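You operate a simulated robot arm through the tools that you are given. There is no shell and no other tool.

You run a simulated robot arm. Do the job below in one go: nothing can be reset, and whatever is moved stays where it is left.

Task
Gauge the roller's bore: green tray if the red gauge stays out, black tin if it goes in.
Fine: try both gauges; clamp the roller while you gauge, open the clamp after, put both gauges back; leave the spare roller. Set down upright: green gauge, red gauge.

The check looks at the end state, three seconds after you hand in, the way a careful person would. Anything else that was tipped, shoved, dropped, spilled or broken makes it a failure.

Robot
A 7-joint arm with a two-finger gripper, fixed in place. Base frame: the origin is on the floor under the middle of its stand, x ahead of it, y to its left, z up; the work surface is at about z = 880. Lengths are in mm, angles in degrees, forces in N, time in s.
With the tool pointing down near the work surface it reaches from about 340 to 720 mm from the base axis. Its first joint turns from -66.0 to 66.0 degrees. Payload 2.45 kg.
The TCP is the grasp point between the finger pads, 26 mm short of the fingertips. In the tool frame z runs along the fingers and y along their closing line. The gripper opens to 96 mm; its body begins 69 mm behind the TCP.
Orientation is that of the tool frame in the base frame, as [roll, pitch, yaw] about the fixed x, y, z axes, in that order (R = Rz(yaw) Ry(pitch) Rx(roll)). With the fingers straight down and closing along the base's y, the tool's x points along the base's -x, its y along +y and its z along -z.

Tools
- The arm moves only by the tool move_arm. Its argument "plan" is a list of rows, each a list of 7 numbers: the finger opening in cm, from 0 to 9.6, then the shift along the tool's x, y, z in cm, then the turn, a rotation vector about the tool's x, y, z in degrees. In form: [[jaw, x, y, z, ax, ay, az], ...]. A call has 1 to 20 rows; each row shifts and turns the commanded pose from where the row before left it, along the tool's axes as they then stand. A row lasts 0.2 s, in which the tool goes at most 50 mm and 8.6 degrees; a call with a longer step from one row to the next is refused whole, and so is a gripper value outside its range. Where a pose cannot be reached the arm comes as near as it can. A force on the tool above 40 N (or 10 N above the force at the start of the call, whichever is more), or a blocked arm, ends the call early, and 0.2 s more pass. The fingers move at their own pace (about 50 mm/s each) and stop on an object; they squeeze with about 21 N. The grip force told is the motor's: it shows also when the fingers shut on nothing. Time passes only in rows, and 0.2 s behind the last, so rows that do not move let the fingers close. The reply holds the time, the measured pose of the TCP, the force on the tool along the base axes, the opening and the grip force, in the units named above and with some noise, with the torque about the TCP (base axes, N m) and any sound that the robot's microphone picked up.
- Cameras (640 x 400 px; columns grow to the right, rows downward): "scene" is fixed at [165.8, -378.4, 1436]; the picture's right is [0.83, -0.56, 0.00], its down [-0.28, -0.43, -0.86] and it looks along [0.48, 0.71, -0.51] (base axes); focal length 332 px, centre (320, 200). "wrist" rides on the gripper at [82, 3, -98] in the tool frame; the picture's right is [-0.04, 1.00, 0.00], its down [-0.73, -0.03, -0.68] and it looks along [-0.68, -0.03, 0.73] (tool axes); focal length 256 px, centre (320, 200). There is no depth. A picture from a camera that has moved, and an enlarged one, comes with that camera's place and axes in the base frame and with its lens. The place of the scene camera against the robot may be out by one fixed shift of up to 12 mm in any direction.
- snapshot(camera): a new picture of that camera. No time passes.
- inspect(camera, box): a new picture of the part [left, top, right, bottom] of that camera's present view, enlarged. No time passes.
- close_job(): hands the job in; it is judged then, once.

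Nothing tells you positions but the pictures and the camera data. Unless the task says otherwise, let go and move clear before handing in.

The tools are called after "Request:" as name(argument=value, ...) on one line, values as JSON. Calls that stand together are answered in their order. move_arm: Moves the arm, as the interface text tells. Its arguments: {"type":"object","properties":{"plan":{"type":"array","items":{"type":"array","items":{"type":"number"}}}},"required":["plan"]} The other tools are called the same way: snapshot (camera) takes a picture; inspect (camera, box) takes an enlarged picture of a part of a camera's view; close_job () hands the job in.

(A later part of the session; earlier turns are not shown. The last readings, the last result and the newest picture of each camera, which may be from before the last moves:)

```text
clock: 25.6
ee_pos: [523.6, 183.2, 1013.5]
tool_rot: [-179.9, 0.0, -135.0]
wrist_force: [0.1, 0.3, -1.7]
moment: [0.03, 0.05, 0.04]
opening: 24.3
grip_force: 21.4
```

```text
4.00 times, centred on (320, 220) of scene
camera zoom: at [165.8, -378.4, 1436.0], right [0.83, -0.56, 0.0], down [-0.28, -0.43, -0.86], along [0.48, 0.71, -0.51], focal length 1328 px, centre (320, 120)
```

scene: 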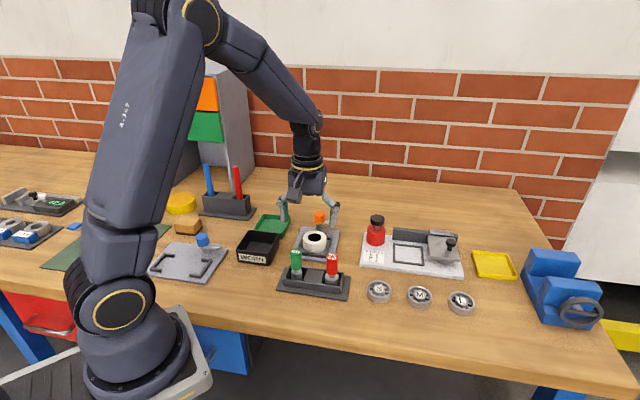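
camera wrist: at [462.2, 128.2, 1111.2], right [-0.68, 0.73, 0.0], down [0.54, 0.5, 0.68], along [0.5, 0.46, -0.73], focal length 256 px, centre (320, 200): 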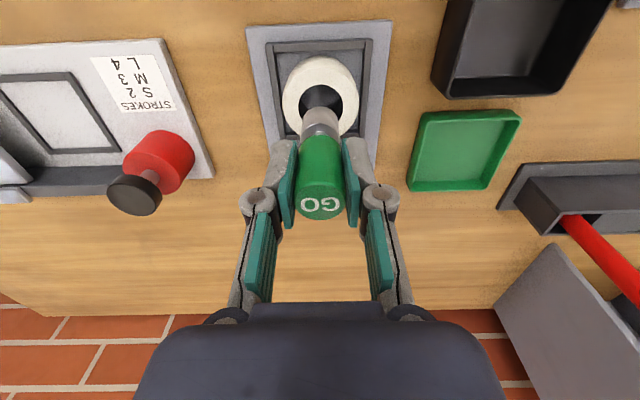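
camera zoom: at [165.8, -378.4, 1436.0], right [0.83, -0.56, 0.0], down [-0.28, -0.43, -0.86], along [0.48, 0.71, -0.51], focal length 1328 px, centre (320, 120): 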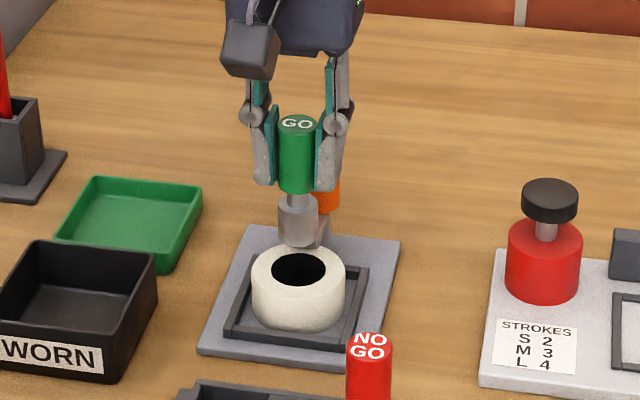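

The GO plug hangs about 66 mm below the TCP and is nearly over the bore (1.5 mm off). I correct and lower it into the bore gently.

Request:
move_arm(plan=[[1.5, -0.15, 0.03, 0, 0, 0, 0], [1.5, 0, 0, 0.8, 0, 0, 0], [1.5, 0, 0, 0.8, 0, 0, 0], [1.5, 0, 0, 0.8, 0, 0, 0], [1.5, 0, 0, 0.5, 0, 0, 0], [1.5, 0, 0, 0, 0, 0, 0]])

Request:
inspect(camera="wrist", box=[220, 60, 420, 210])

Request:
inspect(camera="scene", box=[270, 170, 370, 270])

```text
clock: 27.0
ee_pos: [522.6, 181.8, 985.2]
tool_rot: [180.0, 0.0, -135.0]
wrist_force: [0.6, -0.7, -1.4]
moment: [0.01, -0.02, -0.03]
opening: 24.4
grip_force: 21.1
```

```text
2.67 times, centred on (320, 135) of wrist
camera zoom: at [461.8, 127.8, 1083.3], right [-0.68, 0.73, 0.0], down [0.54, 0.5, 0.68], along [0.5, 0.46, -0.73], focal length 683 px, centre (320, 373)
```

zoom: 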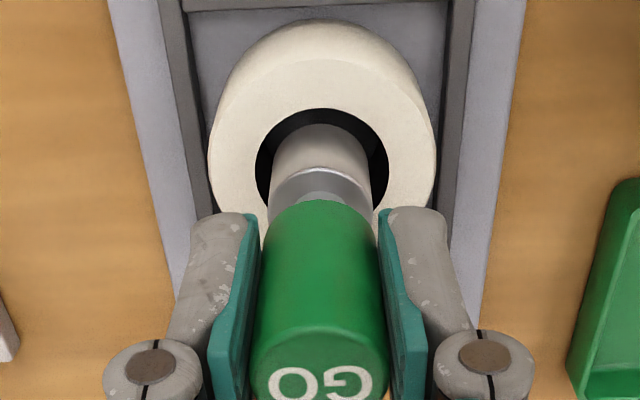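

```text
4.00 times, centred on (320, 220) of scene
camera zoom: at [165.8, -378.4, 1436.0], right [0.83, -0.56, 0.0], down [-0.28, -0.43, -0.86], along [0.48, 0.71, -0.51], focal length 1328 px, centre (320, 120)
```

zoom: 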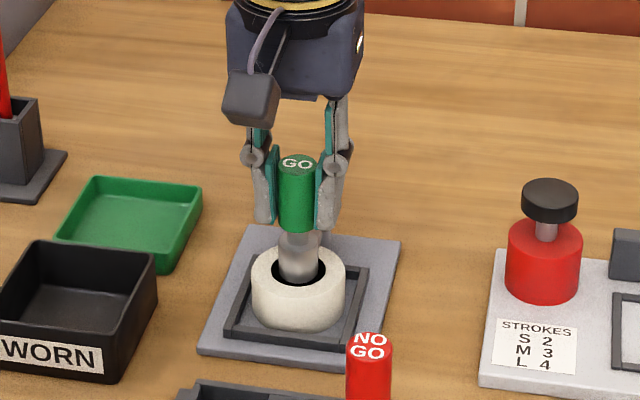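

The plug is centred in the mouth of the bore with clearance all round. I lower it the rest of the way.

Request:
move_arm(plan=[[1.5, 0, 0, 0.7, 0, 0, 0], [1.5, 0, 0, 0.7, 0, 0, 0], [1.5, 0, 0, 0.6, 0, 0, 0], [1.5, 0, 0, 0.5, 0, 0, 0], [1.5, 0, 0, 0.2, 0, 0, 0], [1.5, 0, 0, 0, 0, 0, 0]])

Request:
inspect(camera="wrist", box=[220, 60, 420, 210])

Request:
inspect(camera="scene", box=[270, 170, 370, 270])

```text
clock: 28.4
ee_pos: [523.6, 183.9, 958.8]
tool_rot: [-179.9, 0.0, -135.0]
wrist_force: [-0.5, 0.0, -1.3]
moment: [-0.03, -0.02, 0.0]
opening: 24.4
grip_force: 21.3
```

```text
2.67 times, centred on (320, 135) of wrist
camera zoom: at [462.0, 128.6, 1056.8], right [-0.68, 0.73, 0.0], down [0.54, 0.5, 0.68], along [0.5, 0.46, -0.73], focal length 683 px, centre (320, 373)
```

zoom: 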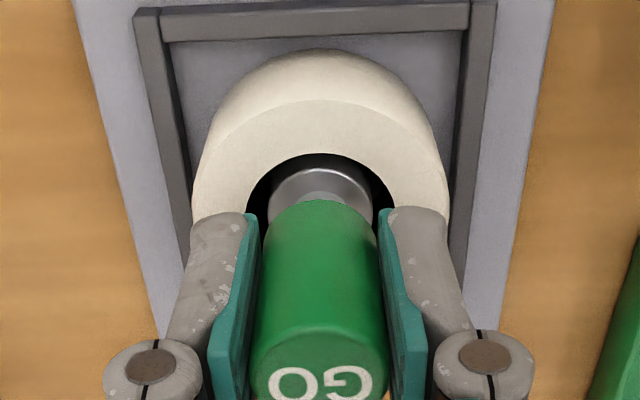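

```text
4.00 times, centred on (320, 220) of scene
camera zoom: at [165.8, -378.4, 1436.0], right [0.83, -0.56, 0.0], down [-0.28, -0.43, -0.86], along [0.48, 0.71, -0.51], focal length 1328 px, centre (320, 120)
```

zoom: 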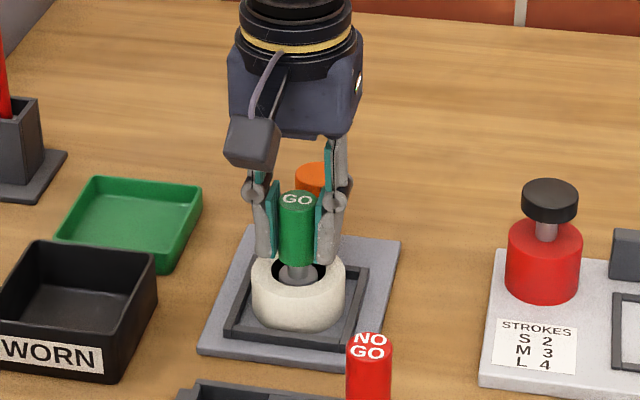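

GO enters fully with no force, as expected. I withdraw it and carry it back over its pocket in the stand.

Request:
move_arm(plan=[[1.5, 0, 0, -0.8, 0, 0, 0], [1.5, 0, 0, -1.2, 0, 0, 0], [1.5, 0, 0, -1.8, 0, 0, 0], [1.5, 0, 0, -1.8, 0, 0, 0], [1.5, 0, 0, 0, 0, 0, 0], [1.5, 3.1, 0.37, 0, 0, 0, 0], [1.5, 3.1, 0.37, 0, 0, 0, 0], [1.5, 3.1, 0.38, 0, 0, 0, 0], [1.5, 3.03, 0.38, 0, 0, 0, 0], [1.5, 0, 0, 0, 0, 0, 0], [1.5, 0, 0, 2.0, 0, 0, 0], [1.5, 0, 0, 1.0, 0, 0, 0], [1.5, 0, 0, 0, 0, 0, 0], [1.5, 0, 0, 0, 0, 0, 0]])

Request:
inspect(camera="wrist", box=[180, 30, 420, 210])

Request:
inspect(camera="scene", box=[260, 200, 360, 310])

```text
clock: 31.4
ee_pos: [423.8, 107.0, 986.6]
tool_rot: [-180.0, -0.1, -135.0]
wrist_force: [0.0, -0.1, -1.3]
moment: [-0.02, -0.02, 0.01]
opening: 24.4
grip_force: 21.5
```

```text
2.22 times, centred on (300, 120) of wrist
camera zoom: at [361.5, 52.4, 1083.1], right [-0.68, 0.73, 0.0], down [0.54, 0.5, 0.68], along [0.5, 0.46, -0.73], focal length 569 px, centre (364, 378)
```

zoom: 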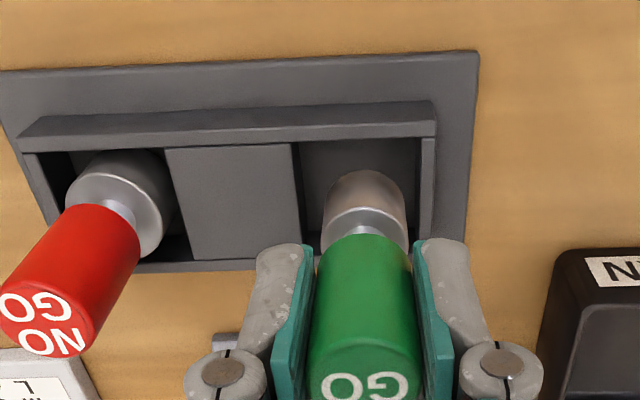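

```text
3.64 times, centred on (310, 255) of scene
camera zoom: at [165.8, -378.4, 1436.0], right [0.83, -0.56, 0.0], down [-0.28, -0.43, -0.86], along [0.48, 0.71, -0.51], focal length 1207 px, centre (356, 0)
```

zoom: 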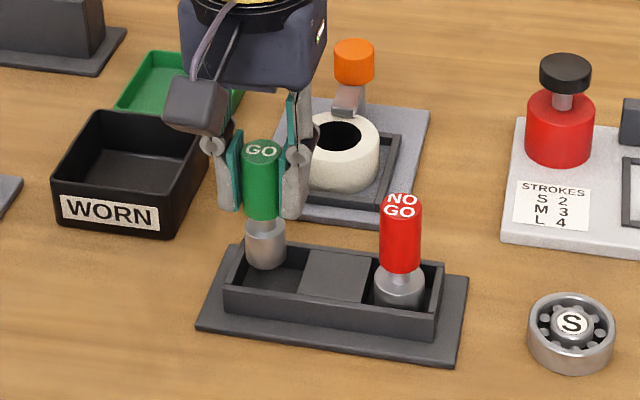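

The measured pose shows the tool about 4 mm short in x of where the gauge was picked, so I correct by that amount and recheck before lowering.

Request:
move_arm(plan=[[1.5, -0.33, -0.26, 0, 0, 0, 0], [1.5, 0, 0, 0, 0, 0, 0], [1.5, 0, 0, 0, 0, 0, 0]])

Request:
inspect(camera="wrist", box=[180, 30, 420, 210])

Request:
inspect(camera="scene", box=[260, 200, 360, 310])

```text
clock: 32.2
ee_pos: [428.3, 107.0, 986.4]
tool_rot: [-180.0, 0.0, -134.9]
wrist_force: [0.2, -0.3, -1.3]
moment: [-0.01, 0.04, 0.01]
opening: 24.3
grip_force: 20.6
```

```text
2.22 times, centred on (300, 120) of wrist
camera zoom: at [366.6, 52.4, 1084.0], right [-0.68, 0.73, 0.0], down [0.54, 0.5, 0.68], along [0.5, 0.46, -0.73], focal length 569 px, centre (364, 378)
```

zoom: 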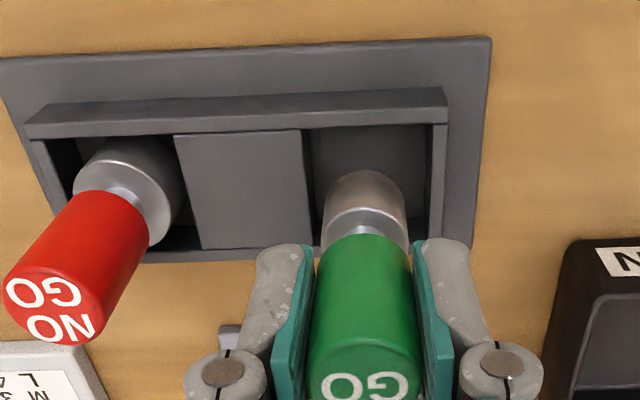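

```text
3.64 times, centred on (310, 255) of scene
camera zoom: at [165.8, -378.4, 1436.0], right [0.83, -0.56, 0.0], down [-0.28, -0.43, -0.86], along [0.48, 0.71, -0.51], focal length 1207 px, centre (356, 0)
```

zoom: 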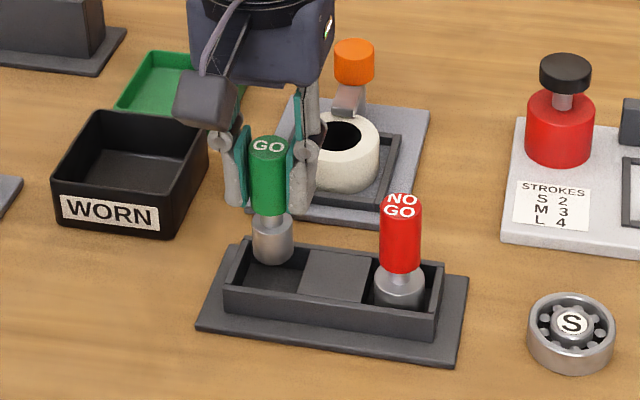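

Now it matches the pick-up position. I lower it into the pocket.

Request:
move_arm(plan=[[1.5, 0, 0, 1.0, 0, 0, 0], [1.5, 0, 0, 1.0, 0, 0, 0], [1.5, 0, 0, 0.5, 0, 0, 0], [1.5, 0, 0, 0.4, 0, 0, 0], [1.5, 0, 0, 0, 0, 0, 0], [1.5, 0, 0, 0, 0, 0, 0]])

Request:
inspect(camera="scene", box=[260, 200, 360, 310])

Request:
inspect(camera="wrist", box=[220, 80, 420, 230])

```text
clock: 33.6
ee_pos: [429.3, 107.3, 956.1]
tool_rot: [180.0, 0.0, -135.1]
wrist_force: [-1.2, -1.5, 4.4]
moment: [-0.07, 0.08, -0.03]
opening: 24.0
grip_force: 21.5
```

```text
3.64 times, centred on (310, 255) of scene
camera zoom: at [165.7, -378.5, 1436.0], right [0.83, -0.56, 0.0], down [-0.28, -0.43, -0.86], along [0.48, 0.71, -0.51], focal length 1207 px, centre (356, 0)
```

zoom: 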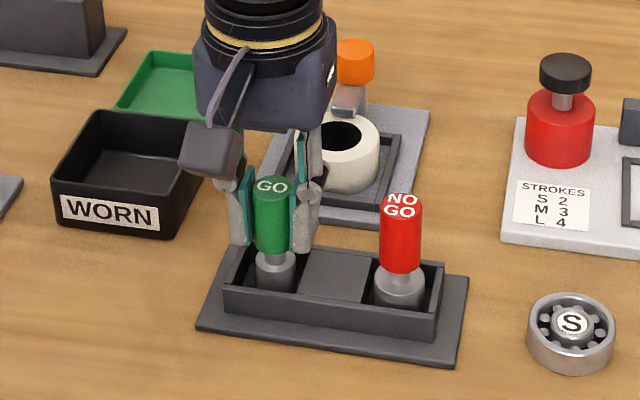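

```text
2.67 times, centred on (320, 155) of wrist
camera zoom: at [367.7, 52.5, 1053.3], right [-0.68, 0.73, 0.0], down [0.54, 0.5, 0.68], along [0.5, 0.46, -0.73], focal length 683 px, centre (320, 320)
```

zoom: 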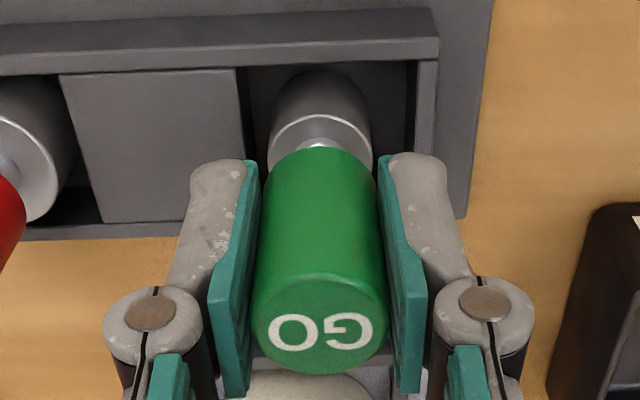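

The plug touched the pocket floor lightly. I release, rise straight up, and go to the NO GO gauge next.

Request:
move_arm(plan=[[3.0, 0, 0, 0, 0, 0, 0], [5.0, 0, 0, 0, 0, 0, 0], [5.5, 0, 0, 0, 0, 0, 0], [5.5, 0, 0, -1.5, 0, 0, 0], [5.5, 0, 0, -2.0, 0, 0, 0], [5.5, 0, 0, -2.5, 0, 0, 0], [5.5, 0, 0, 0, 0, 0, 0]])

Request:
inspect(camera="scene", box=[260, 200, 360, 310])

Request:
snapshot(camera="wrist")

```text
clock: 35.2
ee_pos: [430.2, 105.7, 1018.6]
tool_rot: [179.9, 0.0, -135.1]
wrist_force: [0.1, 0.1, 1.0]
moment: [-0.02, 0.0, -0.03]
opening: 54.9
grip_force: 0.2
```

```text
3.64 times, centred on (310, 255) of scene
camera zoom: at [165.8, -378.4, 1436.0], right [0.83, -0.56, 0.0], down [-0.28, -0.43, -0.86], along [0.48, 0.71, -0.51], focal length 1207 px, centre (356, 0)
```

zoom: 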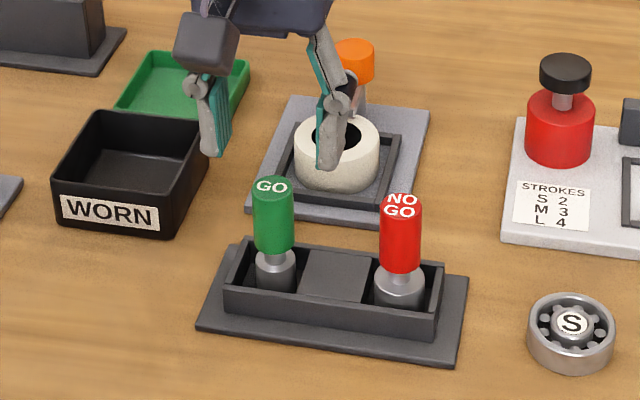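

```text
taken
camera wrist: at [369.1, 51.4, 1115.9], right [-0.68, 0.73, 0.0], down [0.54, 0.5, 0.68], along [0.5, 0.46, -0.73], focal length 256 px, centre (320, 200)
```

wrist: 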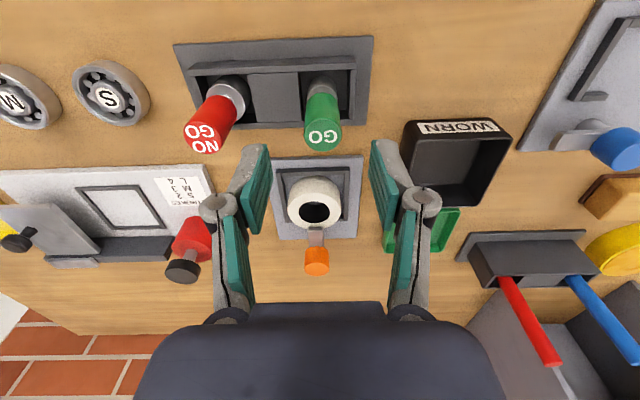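

GO stands upright in its pocket. I move across to hover above NO GO.

Request:
move_arm(plan=[[5.5, 0.1, -3.8, 0, 0, 0, 0], [5.5, 0.1, -3.87, 0, 0, 0, 0], [5.5, 0, 0, 0, 0, 0, 0], [5.5, 0, 0, 0, 0, 0, 0]])

Request:
inspect(camera="wrist", box=[240, 80, 400, 200])

```text
clock: 36.2
ee_pos: [481.6, 51.7, 1016.9]
tool_rot: [-179.9, 0.0, -135.0]
wrist_force: [-0.3, -0.7, 0.3]
moment: [0.0, -0.04, -0.01]
opening: 55.2
grip_force: 0.1
```

```text
3.33 times, centred on (320, 140) of wrist
camera zoom: at [420.2, -2.2, 1115.9], right [-0.68, 0.73, 0.0], down [0.54, 0.5, 0.68], along [0.5, 0.46, -0.73], focal length 853 px, centre (320, 400)
```

zoom: 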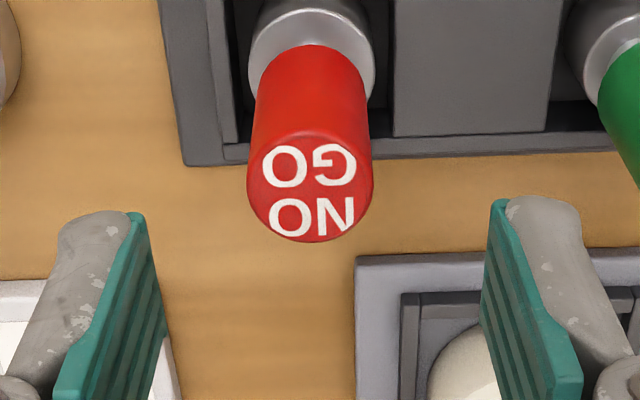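

NO GO is about 2 mm off toward tool -y. I correct and descend around its handle.

Request:
move_arm(plan=[[5.5, -0.03, -0.21, 0, 0, 0, 0], [5.5, 0, 0, 1.6, 0, 0, 0], [5.5, 0, 0, 1.6, 0, 0, 0], [5.5, 0, 0, 1.6, 0, 0, 0], [5.5, 0, 0, 1.4, 0, 0, 0], [5.5, 0, 0, 0, 0, 0, 0], [5.5, 0, 0, 0, 0, 0, 0]])

Request:
inspect(camera="wrist", box=[220, 80, 420, 230])

Request:
inspect(camera="scene", box=[260, 200, 380, 310])

```text
clock: 37.8
ee_pos: [484.3, 50.4, 954.9]
tool_rot: [-179.9, 0.0, -135.1]
wrist_force: [0.2, 0.4, 0.4]
moment: [-0.01, 0.01, 0.0]
opening: 55.2
grip_force: 0.2
```

```text
2.67 times, centred on (320, 155) of wrist
camera zoom: at [422.7, -4.1, 1052.2], right [-0.68, 0.73, 0.0], down [0.54, 0.5, 0.68], along [0.5, 0.46, -0.73], focal length 683 px, centre (320, 320)
```

zoom: 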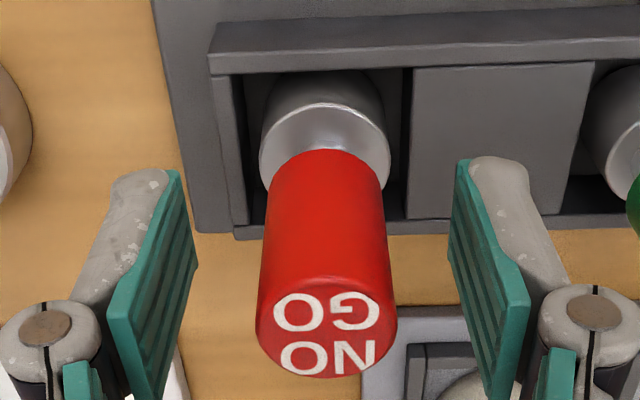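

```text
3.64 times, centred on (320, 255) of scene
camera zoom: at [165.8, -378.4, 1436.0], right [0.83, -0.56, 0.0], down [-0.28, -0.43, -0.86], along [0.48, 0.71, -0.51], focal length 1207 px, centre (320, 0)
```

zoom: 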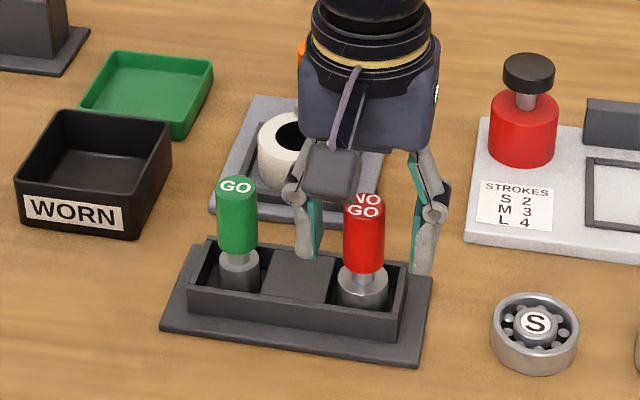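

Well centred; a 0.8 mm nudge and then I close on the NO GO handle.

Request:
move_arm(plan=[[5.5, 0, 0.08, 0, 0, 0, 0], [5.5, 0, 0, 0, 0, 0, 0], [1.5, 0, 0, 0, 0, 0, 0], [1.5, 0, 0, 0, 0, 0, 0], [1.5, 0, 0, 0, 0, 0, 0], [1.5, 0, 0, 0, 0, 0, 0]])

Request:
inspect(camera="wrist", box=[220, 80, 420, 230])

Request:
inspect(camera="scene", box=[260, 200, 380, 310])

```text
clock: 39.2
ee_pos: [483.3, 50.7, 953.5]
tool_rot: [179.9, 0.0, -135.0]
wrist_force: [-1.1, 0.3, 0.1]
moment: [0.03, 0.01, 0.01]
opening: 24.1
grip_force: 21.1
```

```text
2.67 times, centred on (320, 155) of wrist
camera zoom: at [422.4, -3.6, 1052.1], right [-0.68, 0.73, 0.0], down [0.54, 0.5, 0.68], along [0.5, 0.46, -0.73], focal length 683 px, centre (320, 320)
```

zoom: 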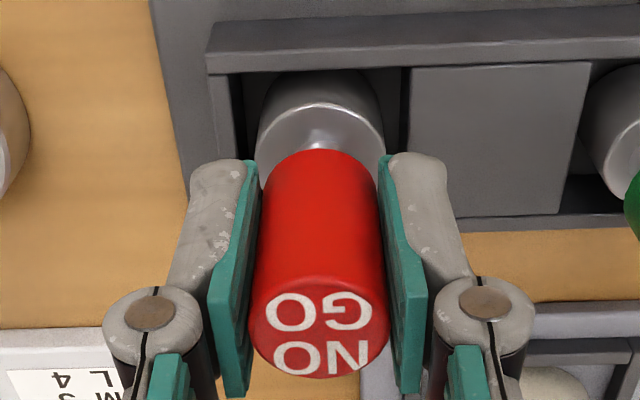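

```text
3.64 times, centred on (320, 255) of scene
camera zoom: at [165.8, -378.4, 1436.0], right [0.83, -0.56, 0.0], down [-0.28, -0.43, -0.86], along [0.48, 0.71, -0.51], focal length 1207 px, centre (320, 0)
```

zoom: 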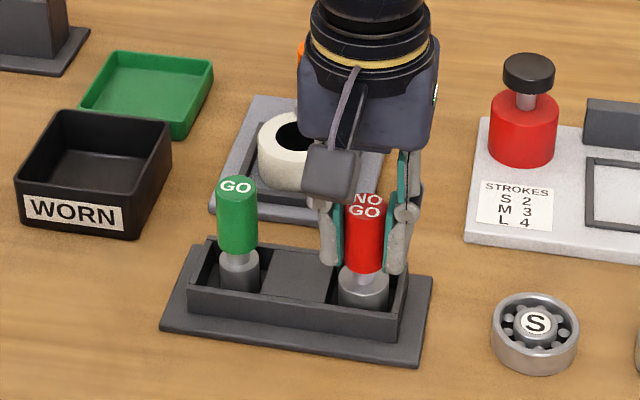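

NO GO is gripped cleanly. I lift it 60 mm and carry it over the roller.

Request:
move_arm(plan=[[1.5, 0, 0, -0.8, 0, 0, 0], [1.5, 0, 0, -1.6, 0, 0, 0], [1.5, 0, 0, -1.8, 0, 0, 0], [1.5, 0, 0, -1.8, 0, 0, 0], [1.5, -3.05, 1.64, 0, 0, 0, 0], [1.5, -3.05, 1.64, 0, 0, 0, 0], [1.5, -3.05, 1.64, 0, 0, 0, 0], [1.5, -3.05, 1.65, 0, 0, 0, 0], [1.5, 0, 0, 0, 0, 0, 0], [1.5, 0, 0, 0, 0, 0, 0]])

Request:
inspect(camera="wrist", box=[220, 60, 420, 210])

Request:
inspect(camera="scene", box=[270, 170, 370, 270])

```text
clock: 41.4
ee_pos: [522.0, 182.5, 1014.0]
tool_rot: [180.0, -0.1, -134.9]
wrist_force: [-0.2, 0.6, -2.0]
moment: [0.02, -0.01, 0.03]
opening: 24.3
grip_force: 21.4
```

```text
2.67 times, centred on (320, 135) of wrist
camera zoom: at [461.8, 127.4, 1110.9], right [-0.68, 0.73, 0.0], down [0.54, 0.5, 0.68], along [0.5, 0.46, -0.73], focal length 683 px, centre (320, 373)
```

zoom: 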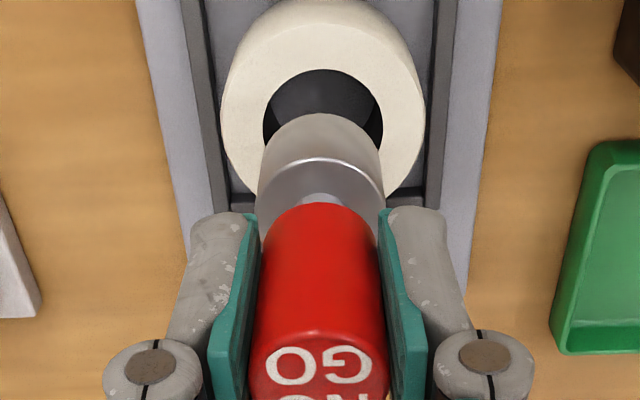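

```text
4.00 times, centred on (320, 220) of scene
camera zoom: at [165.8, -378.4, 1436.0], right [0.83, -0.56, 0.0], down [-0.28, -0.43, -0.86], along [0.48, 0.71, -0.51], focal length 1328 px, centre (320, 120)
```

zoom: 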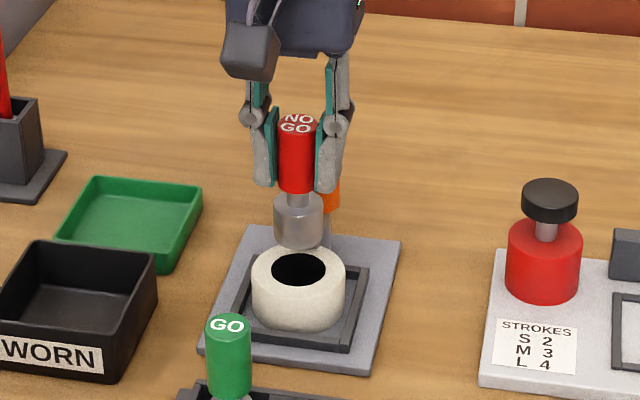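

The red plug hangs over the bore, about 2 mm off in tool -x. I correct and lower to just above the bore mouth for a check.

Request:
move_arm(plan=[[1.5, -0.18, 0.06, 0, 0, 0, 0], [1.5, 0, 0, 0.8, 0, 0, 0], [1.5, 0, 0, 0.8, 0, 0, 0], [1.5, 0, 0, 0.8, 0, 0, 0], [1.5, 0, 0, 0.3, 0, 0, 0], [1.5, 0, 0, 0, 0, 0, 0], [1.5, 0, 0, 0, 0, 0, 0]])

Request:
inspect(camera="wrist", box=[260, 60, 380, 150])

Request:
inspect(camera="scene", box=[280, 200, 340, 260])

```text
clock: 43.0
ee_pos: [525.3, 184.7, 987.3]
tool_rot: [180.0, 0.0, -135.0]
wrist_force: [-1.2, -0.3, -0.6]
moment: [-0.03, 0.02, 0.0]
opening: 24.0
grip_force: 21.7
```

```text
4.44 times, centred on (320, 105) of wrist
camera zoom: at [463.1, 130.2, 1084.7], right [-0.68, 0.73, 0.0], down [0.54, 0.5, 0.68], along [0.5, 0.46, -0.73], focal length 1138 px, centre (320, 622)
```

zoom: 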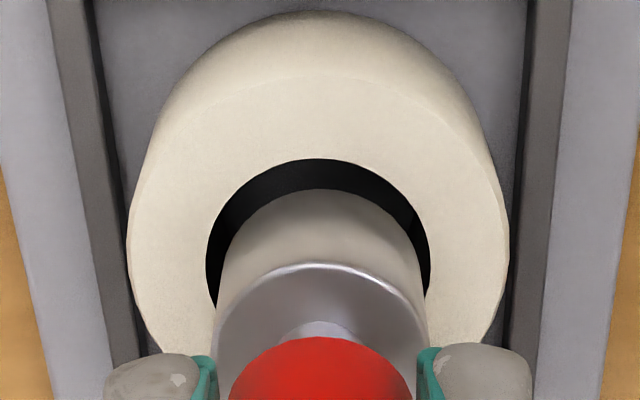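

```text
6.67 times, centred on (310, 230) of scene
camera zoom: at [165.8, -378.4, 1436.0], right [0.83, -0.56, 0.0], down [-0.28, -0.43, -0.86], along [0.48, 0.71, -0.51], focal length 2213 px, centre (387, 0)
```

zoom: 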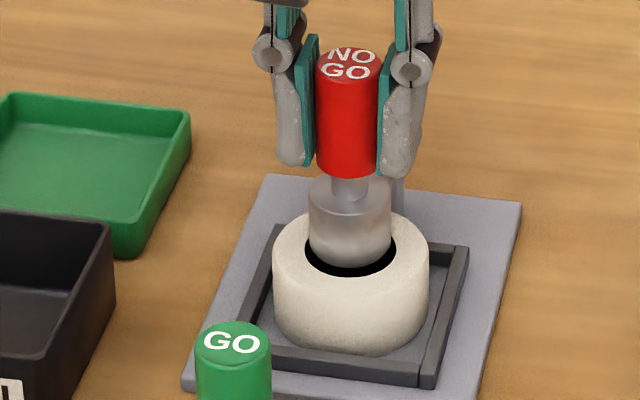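

The red plug sits within 1 mm of the bore axis just above the mouth. I fine-correct and lower in small steps, watching the force.

Request:
move_arm(plan=[[1.5, 0.07, -0.05, 0, 0, 0, 0], [1.5, 0, 0, 0.3, 0, 0, 0], [1.5, 0, 0, 0.3, 0, 0, 0], [1.5, 0, 0, 0.3, 0, 0, 0], [1.5, 0, 0, 0.3, 0, 0, 0], [1.5, 0, 0, 0, 0, 0, 0]])

Request:
inspect(camera="wrist", box=[260, 60, 380, 150])

Request:
inspect(camera="scene", box=[280, 200, 340, 260])

```text
clock: 44.4
ee_pos: [523.0, 183.8, 975.0]
tool_rot: [-180.0, 0.0, -135.0]
wrist_force: [0.3, 0.3, -1.8]
moment: [0.03, -0.02, 0.0]
opening: 24.1
grip_force: 20.8
```

```text
4.44 times, centred on (320, 105) of wrist
camera zoom: at [462.9, 129.3, 1073.4], right [-0.68, 0.73, 0.0], down [0.54, 0.5, 0.68], along [0.5, 0.46, -0.73], focal length 1138 px, centre (320, 622)
```

zoom: 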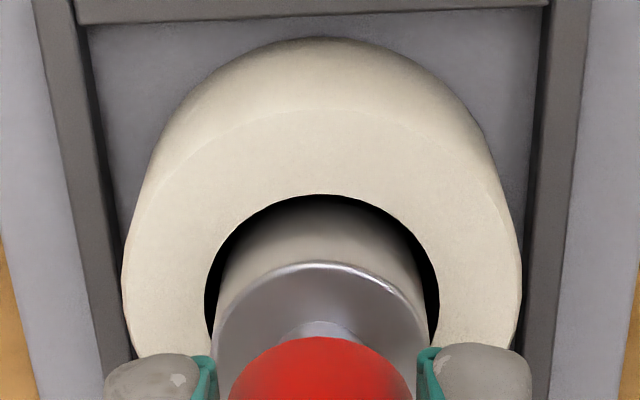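

```text
6.67 times, centred on (310, 230) of scene
camera zoom: at [165.8, -378.4, 1436.0], right [0.83, -0.56, 0.0], down [-0.28, -0.43, -0.86], along [0.48, 0.71, -0.51], focal length 2213 px, centre (387, 0)
```

zoom: 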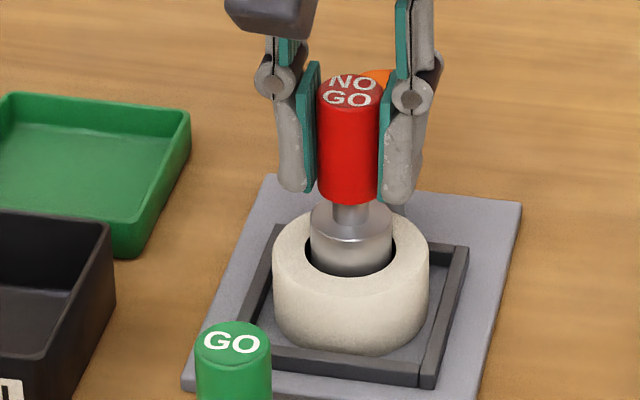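

The red plug is already about 7 mm inside the bore with no contact force. I lower it the rest of the way to confirm it goes in.

Request:
move_arm(plan=[[1.5, 0, 0, 0.4, 0, 0, 0], [1.5, 0, 0, 0.4, 0, 0, 0], [1.5, 0, 0, 0.4, 0, 0, 0], [1.5, 0, 0, 0.4, 0, 0, 0], [1.5, 0, 0, 0.1, 0, 0, 0], [1.5, 0, 0, 0, 0, 0, 0]])

Request:
inspect(camera="wrist", box=[260, 60, 380, 150])

Request:
inspect(camera="scene", box=[280, 200, 340, 260])

```text
clock: 45.8
ee_pos: [523.3, 186.0, 958.1]
tool_rot: [-180.0, -0.1, -135.1]
wrist_force: [-0.1, 0.0, -2.4]
moment: [0.01, 0.0, -0.04]
opening: 24.2
grip_force: 20.9
```

```text
4.44 times, centred on (320, 105) of wrist
camera zoom: at [462.6, 130.1, 1055.5], right [-0.68, 0.73, 0.0], down [0.54, 0.5, 0.68], along [0.5, 0.46, -0.73], focal length 1138 px, centre (320, 622)
```

zoom: 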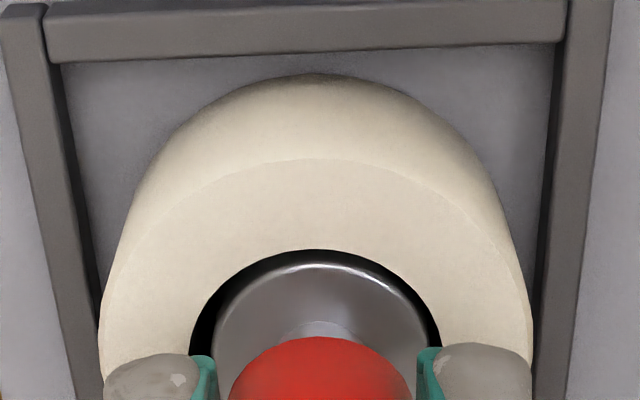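

```text
6.67 times, centred on (310, 230) of scene
camera zoom: at [165.8, -378.4, 1436.0], right [0.83, -0.56, 0.0], down [-0.28, -0.43, -0.86], along [0.48, 0.71, -0.51], focal length 2213 px, centre (387, 0)
```

zoom: 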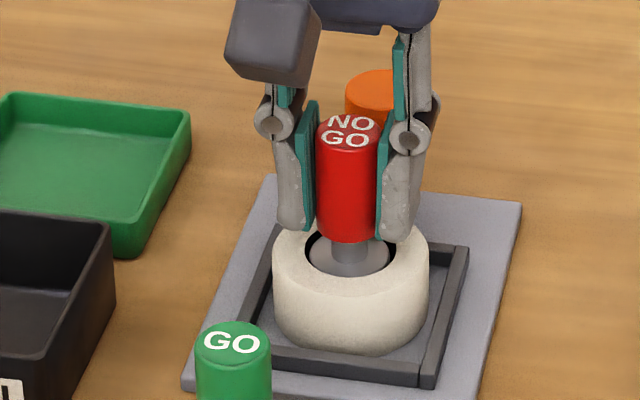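

The red NO GO gauge goes fully in without force, so the roller is worn and belongs in the black tin. I withdraw the gauge and carry it back above its pocket.

Request:
move_arm(plan=[[1.5, 0, 0, -0.6, 0, 0, 0], [1.5, 0, 0, -0.8, 0, 0, 0], [1.5, 0, 0, -1.0, 0, 0, 0], [1.5, 0, 0, -1.6, 0, 0, 0], [1.5, 0, 0, -1.6, 0, 0, 0], [1.5, 0, 0, 0, 0, 0, 0], [1.5, 3.08, -1.64, 0, 0, 0, 0], [1.5, 3.08, -1.64, 0, 0, 0, 0], [1.5, 3.08, -1.65, 0, 0, 0, 0], [1.5, 3.07, -1.65, 0, 0, 0, 0], [1.5, 0, 0, 0, 0, 0, 0], [1.5, 0, 0, 1.0, 0, 0, 0], [1.5, 0, 0, 1.0, 0, 0, 0], [1.5, 0, 0, 0, 0, 0, 0], [1.5, 0, 0, 0, 0, 0, 0]])

Request:
inspect(camera="wrist", box=[220, 30, 460, 210])

Request:
inspect(camera="scene", box=[260, 200, 380, 310])

```text
clock: 49.0
ee_pos: [485.1, 50.8, 994.2]
tool_rot: [-179.9, 0.0, -135.0]
wrist_force: [0.5, -0.1, -1.8]
moment: [-0.02, 0.0, 0.02]
opening: 24.5
grip_force: 21.2
```

```text
2.22 times, centred on (340, 120) of wrist
camera zoom: at [423.3, -4.3, 1092.0], right [-0.68, 0.73, 0.0], down [0.54, 0.5, 0.68], along [0.5, 0.46, -0.73], focal length 569 px, centre (276, 378)
```

zoom: 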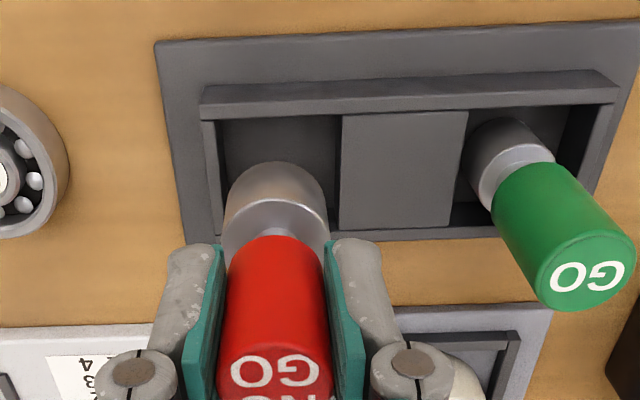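

```text
3.64 times, centred on (320, 255) of scene
camera zoom: at [165.8, -378.4, 1436.0], right [0.83, -0.56, 0.0], down [-0.28, -0.43, -0.86], along [0.48, 0.71, -0.51], focal length 1207 px, centre (320, 0)
```

zoom: 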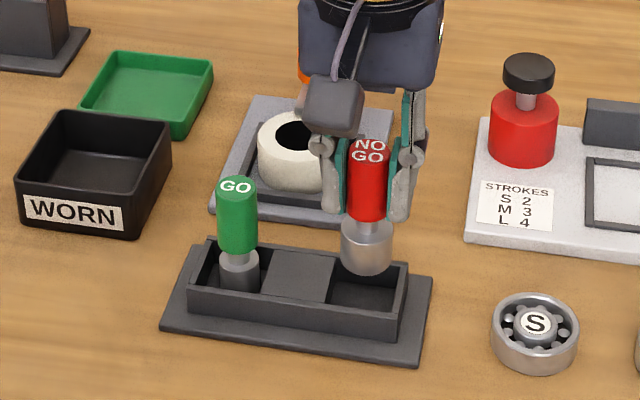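

I am within 1.5 mm of the pick-up spot; I correct and lower part-way for a check.

Request:
move_arm(plan=[[1.5, 0.07, 0.12, 0, 0, 0, 0], [1.5, 0, 0, 0, 0, 0, 0], [1.5, 0, 0, 0.8, 0, 0, 0], [1.5, 0, 0, 0.8, 0, 0, 0], [1.5, 0, 0, 0, 0, 0, 0], [1.5, 0, 0, 0, 0, 0, 0]])

Request:
inspect(camera="wrist", box=[220, 60, 420, 210])

Request:
inspect(camera="scene", box=[300, 230, 370, 300])

```text
clock: 50.4
ee_pos: [482.9, 52.6, 975.2]
tool_rot: [-180.0, 0.0, -135.0]
wrist_force: [0.0, 0.7, -2.2]
moment: [-0.04, 0.0, 0.02]
opening: 24.4
grip_force: 21.5
```

```text
2.67 times, centred on (320, 135) of wrist
camera zoom: at [421.5, -3.8, 1073.6], right [-0.68, 0.73, 0.0], down [0.54, 0.5, 0.68], along [0.5, 0.46, -0.73], focal length 683 px, centre (320, 373)
```

zoom: 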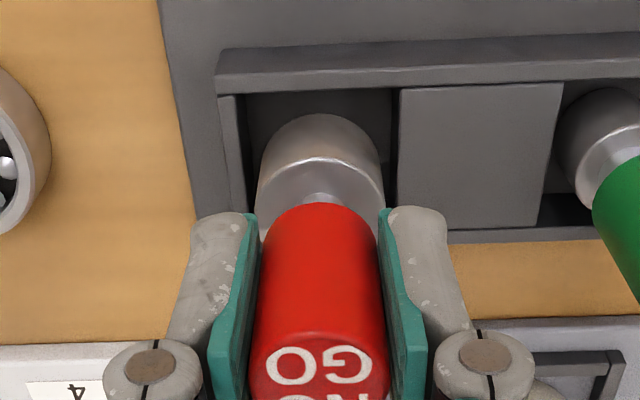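

```text
5.71 times, centred on (335, 265) of scene
camera zoom: at [165.8, -378.4, 1436.0], right [0.83, -0.56, 0.0], down [-0.28, -0.43, -0.86], along [0.48, 0.71, -0.51], focal length 1897 px, centre (234, -171)
```

zoom: 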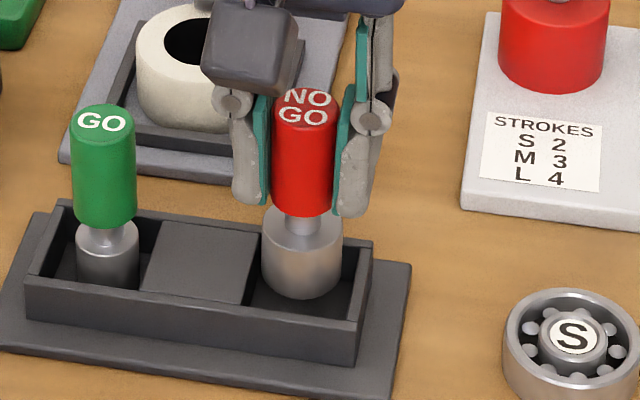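

The plug lines up with the pocket opening. I lower it the remaining 21 mm.

Request:
move_arm(plan=[[1.5, 0, -0.06, 0.6, 0, 0, 0], [1.5, 0, 0, 0.6, 0, 0, 0], [1.5, 0, 0, 0.5, 0, 0, 0], [1.5, 0, 0, 0.3, 0, 0, 0], [1.5, 0, 0, 0.1, 0, 0, 0], [1.5, 0, 0, 0, 0, 0, 0]])

Request:
inspect(camera="wrist", box=[220, 80, 420, 230])

Request:
inspect(camera="scene", box=[300, 230, 370, 300])

```text
clock: 51.8
ee_pos: [483.2, 50.7, 956.7]
tool_rot: [180.0, 0.0, -135.0]
wrist_force: [0.1, 0.7, -1.2]
moment: [0.01, 0.0, -0.01]
opening: 24.3
grip_force: 20.9
```

```text
2.67 times, centred on (320, 155) of wrist
camera zoom: at [422.3, -4.3, 1054.8], right [-0.68, 0.73, 0.0], down [0.54, 0.5, 0.68], along [0.5, 0.46, -0.73], focal length 683 px, centre (320, 320)
```

zoom: 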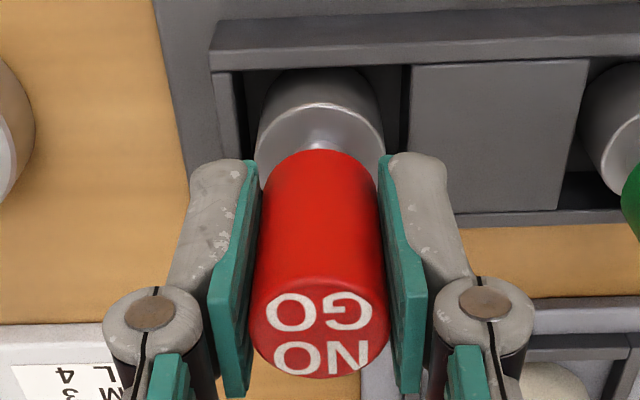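

```text
5.71 times, centred on (335, 265) of scene
camera zoom: at [165.8, -378.4, 1436.0], right [0.83, -0.56, 0.0], down [-0.28, -0.43, -0.86], along [0.48, 0.71, -0.51], focal length 1897 px, centre (234, -171)
```

zoom: 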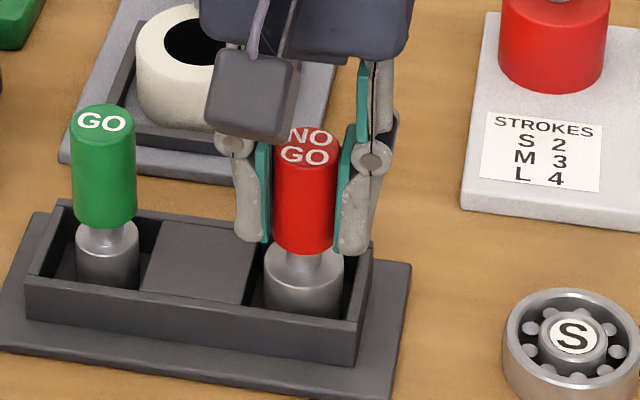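

About 2.5 mm above the floor still, with no contact. I lower a touch more and then release once it is seated.

Request:
move_arm(plan=[[1.5, 0, 0, 0.15, 0, 0, 0], [1.5, 0, 0, 0.1, 0, 0, 0], [1.5, 0, 0, 0, 0, 0, 0], [1.5, 0, 0, 0, 0, 0, 0]])

```text
clock: 52.8
ee_pos: [482.3, 50.4, 955.0]
tool_rot: [-180.0, 0.0, -135.0]
wrist_force: [-0.3, -0.3, -1.6]
moment: [0.0, 0.03, -0.01]
opening: 24.3
grip_force: 21.2
```

Request:
move_arm(plan=[[1.5, 0, 0, 0.1, 0, 0, 0], [1.5, 0, 0, 0.05, 0, 0, 0], [1.5, 0, 0, 0, 0, 0, 0], [1.5, 0, 0, 0, 0, 0, 0]])

```text
clock: 53.8
ee_pos: [482.3, 50.9, 954.1]
tool_rot: [180.0, 0.0, -135.0]
wrist_force: [-0.5, -2.9, 6.6]
moment: [-0.21, 0.04, -0.02]
opening: 24.4
grip_force: 20.9
```

The gauge now rests on the pocket floor (about 8 N of contact). I release it and rise straight up.

Request:
move_arm(plan=[[3.0, 0, 0, 0, 0, 0, 0], [5.0, 0, 0, 0, 0, 0, 0], [5.5, 0, 0, 0, 0, 0, 0], [5.5, 0, 0, -1.5, 0, 0, 0], [5.5, 0, 0, -2.0, 0, 0, 0], [5.5, 0, 0, -3.0, 0, 0, 0], [5.5, 0, 0, 0, 0, 0, 0]])

Request:
inspect(camera="scene", box=[260, 200, 380, 310])

Request:
snapshot(camera="wrist")

```text
clock: 55.4
ee_pos: [482.9, 51.3, 1018.5]
tool_rot: [-179.9, 0.1, -135.0]
wrist_force: [0.1, -0.8, 0.5]
moment: [0.02, 0.0, 0.0]
opening: 54.9
grip_force: 0.1
```

```text
3.64 times, centred on (320, 255) of scene
camera zoom: at [165.8, -378.4, 1436.0], right [0.83, -0.56, 0.0], down [-0.28, -0.43, -0.86], along [0.48, 0.71, -0.51], focal length 1207 px, centre (320, 0)
```

zoom: 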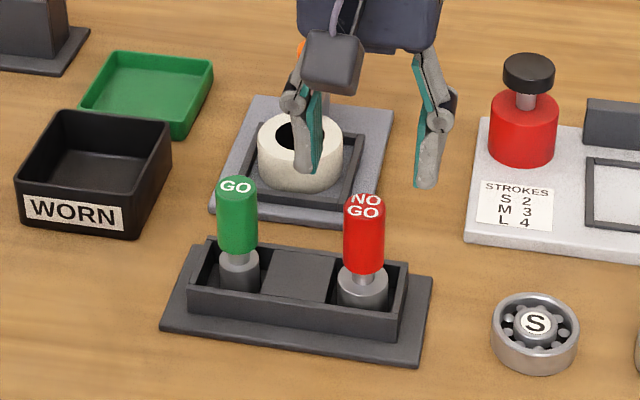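

```text
taken
camera wrist: at [422.5, -3.9, 1116.3], right [-0.68, 0.73, 0.0], down [0.54, 0.5, 0.68], along [0.5, 0.46, -0.73], focal length 256 px, centre (320, 200)
```

wrist: 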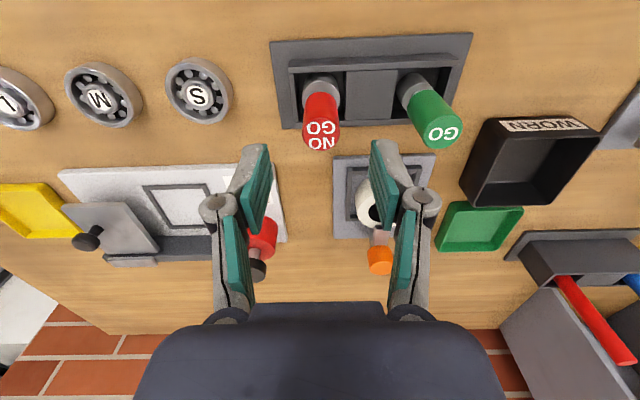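

Both gauges stand upright in the stand. Next I go back over the clamp knob, turning the wrist to the yaw at which I left the knob.

Request:
move_arm(plan=[[5.5, -3.7, 1.32, 0, 0, 0, 0], [5.5, -3.7, 1.32, 0, 0, 0, 0], [5.5, -3.7, 1.32, 0, 0, 0, 0], [5.5, -3.7, 1.31, 0, 0, 0, 0], [5.5, -3.7, 1.31, 0, 0, 0, 0], [5.5, 0, 0, 0, 0, 0, 7.5], [5.5, 0, 0, 0, 0, 0, 7.5], [5.5, 0, 0, 0, 0, 0, 7.5], [5.5, 0, 0, 0, 0, 0, 7.5], [5.5, 0, 0, 0, 0, 0, 7.5], [5.5, 0, 0, 0, 0, 0, 7.5], [5.5, 0, 0, 0, 0, 0, 7.5], [5.5, 0, 0, 0, 0, 0, 7.5], [5.5, 0, 0, 0, 0, 0, 7.5], [5.5, 0, 0, 0, 0, 0, 7.5], [5.5, 0, 0, 0, 0, 0, 7.5], [5.5, 0, 0, 0, 0, 0, 7.5], [5.5, 0, 0, 0, 0, 0, 0], [5.5, 0, 0, 0, 0, 0, 0]])

Request:
inspect(camera="wrist", box=[220, 60, 420, 210])

Request:
snapshot(camera="scene")

```text
clock: 59.4
ee_pos: [567.4, 228.4, 1018.5]
tool_rot: [-179.9, -0.1, 135.1]
wrist_force: [-0.3, 0.0, -0.8]
moment: [0.0, 0.02, 0.01]
opening: 54.9
grip_force: 0.0
```

```text
2.67 times, centred on (320, 135) of wrist
camera zoom: at [510.6, 288.8, 1115.7], right [0.74, 0.68, 0.0], down [0.5, -0.54, 0.68], along [0.46, -0.5, -0.73], focal length 683 px, centre (320, 373)
```

zoom: 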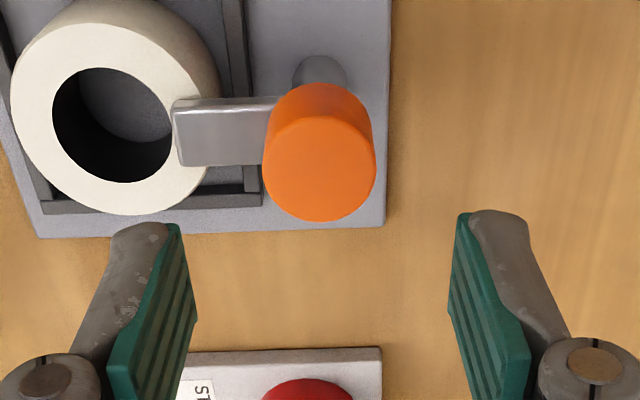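

```text
taken
```

scene: 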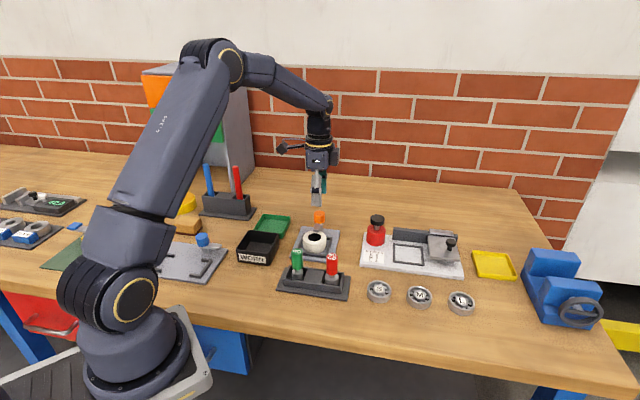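

Aligned over the knob. I descend and grip it.

Request:
move_arm(plan=[[5.5, 0, 0, 1.5, 0, 0, 0], [5.5, 0, 0, 1.5, 0, 0, 0], [5.5, 0, 0, 1.5, 0, 0, 0], [5.5, 0, 0, 1.5, 0, 0, 0], [5.5, 0, 0, 0, 0, 0, 0], [5.5, 0, 0, 0, 0, 0, 0], [2.0, 0, 0, 0, 0, 0, 0], [2.0, 0, 0, 0, 0, 0, 0], [2.0, 0, 0, 0, 0, 0, 0]])

Request:
inspect(camera="wrist", box=[180, 60, 420, 230])

```text
clock: 61.4
ee_pos: [568.6, 226.7, 958.4]
tool_rot: [-179.9, 0.1, 135.0]
wrist_force: [-3.7, -2.0, 1.4]
moment: [-0.09, 0.16, 0.0]
opening: 29.5
grip_force: 40.7
```

```text
2.35 times, centred on (300, 145) of wrist
camera zoom: at [512.0, 287.4, 1056.0], right [0.73, 0.68, 0.0], down [0.5, -0.54, 0.68], along [0.46, -0.5, -0.73], focal length 602 px, centre (367, 329)
```

zoom: 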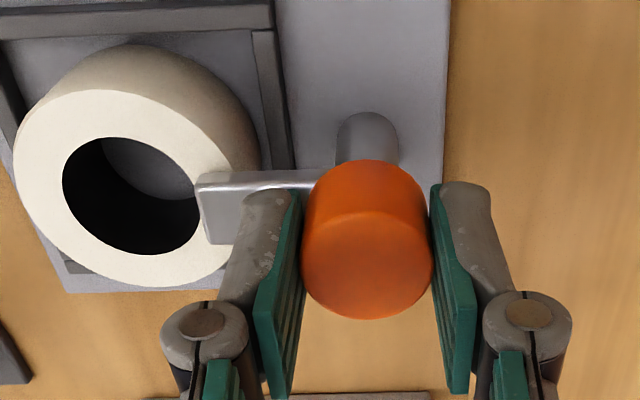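

Gripped. I turn the knob back counter-clockwise in stages with re-grips.

Request:
move_arm(plan=[[2.0, 0, 0, 0, 0, 0, -5], [2.0, 0, 0, 0, 0, 0, -5], [2.0, 0, 0, 0, 0, 0, -5], [2.0, 0, 0, 0, 0, 0, -5], [2.0, 0, 0, 0, 0, 0, 0], [4.5, 0, 0, 0, 0, 0, 0], [4.5, 0, 0, 0, 0, 0, 0], [4.5, 0, 0, 0, 0, 0, 0]])

Request:
inspect(camera="wrist", box=[180, 60, 420, 230])

```text
clock: 63.2
ee_pos: [566.8, 228.2, 958.8]
tool_rot: [-180.0, 0.0, 155.0]
wrist_force: [-0.2, 1.3, 0.1]
moment: [-0.03, -0.01, -0.01]
opening: 45.4
grip_force: 0.1
```

```text
2.35 times, centred on (300, 145) of wrist
camera zoom: at [493.4, 265.9, 1055.3], right [0.46, 0.89, 0.0], down [0.65, -0.34, 0.68], along [0.6, -0.31, -0.73], focal length 602 px, centre (367, 329)
```

zoom: 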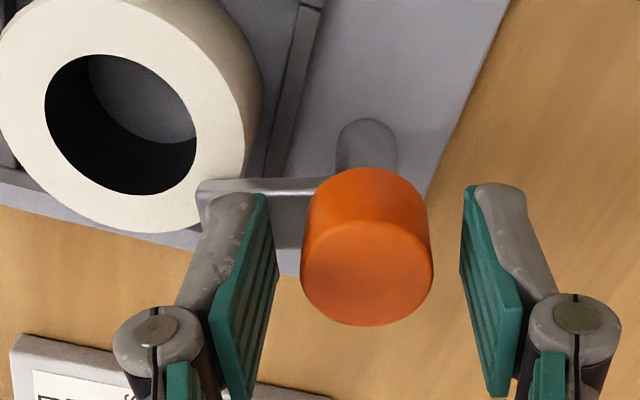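

The arm follows. I re-grip and continue for two more stages.

Request:
move_arm(plan=[[2.0, 0, 0, 0, 0, 0, 0], [2.0, 0, 0, 0, 0, 0, 0], [2.0, 0, 0, 0, 0, 0, -5], [2.0, 0, 0, 0, 0, 0, -5], [2.0, 0, 0, 0, 0, 0, -5], [2.0, 0, 0, 0, 0, 0, -5], [2.0, 0, 0, 0, 0, 0, -5], [2.0, 0, 0, 0, 0, 0, 0], [4.5, 0, 0, 0, 0, 0, 0], [4.5, 0, 0, 0, 0, 0, 0], [4.5, 0, 0, 0, 0, 0, 0]])

Request:
inspect(camera="wrist", box=[180, 60, 420, 230])

```text
clock: 65.6
ee_pos: [567.2, 228.5, 958.1]
tool_rot: [-180.0, -0.1, 179.9]
wrist_force: [-0.5, 0.3, 0.5]
moment: [-0.02, 0.01, -0.01]
opening: 45.0
grip_force: 0.1
```

```text
2.35 times, centred on (300, 145) of wrist
camera zoom: at [484.4, 231.5, 1055.6], right [0.04, 1.0, 0.0], down [0.73, -0.03, 0.68], along [0.68, -0.03, -0.73], focal length 602 px, centre (367, 329)
```

zoom: 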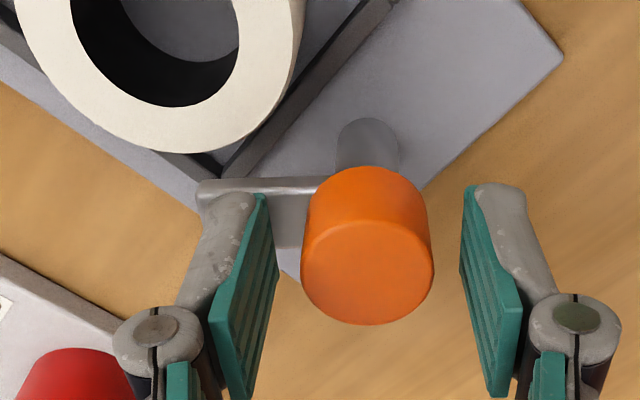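

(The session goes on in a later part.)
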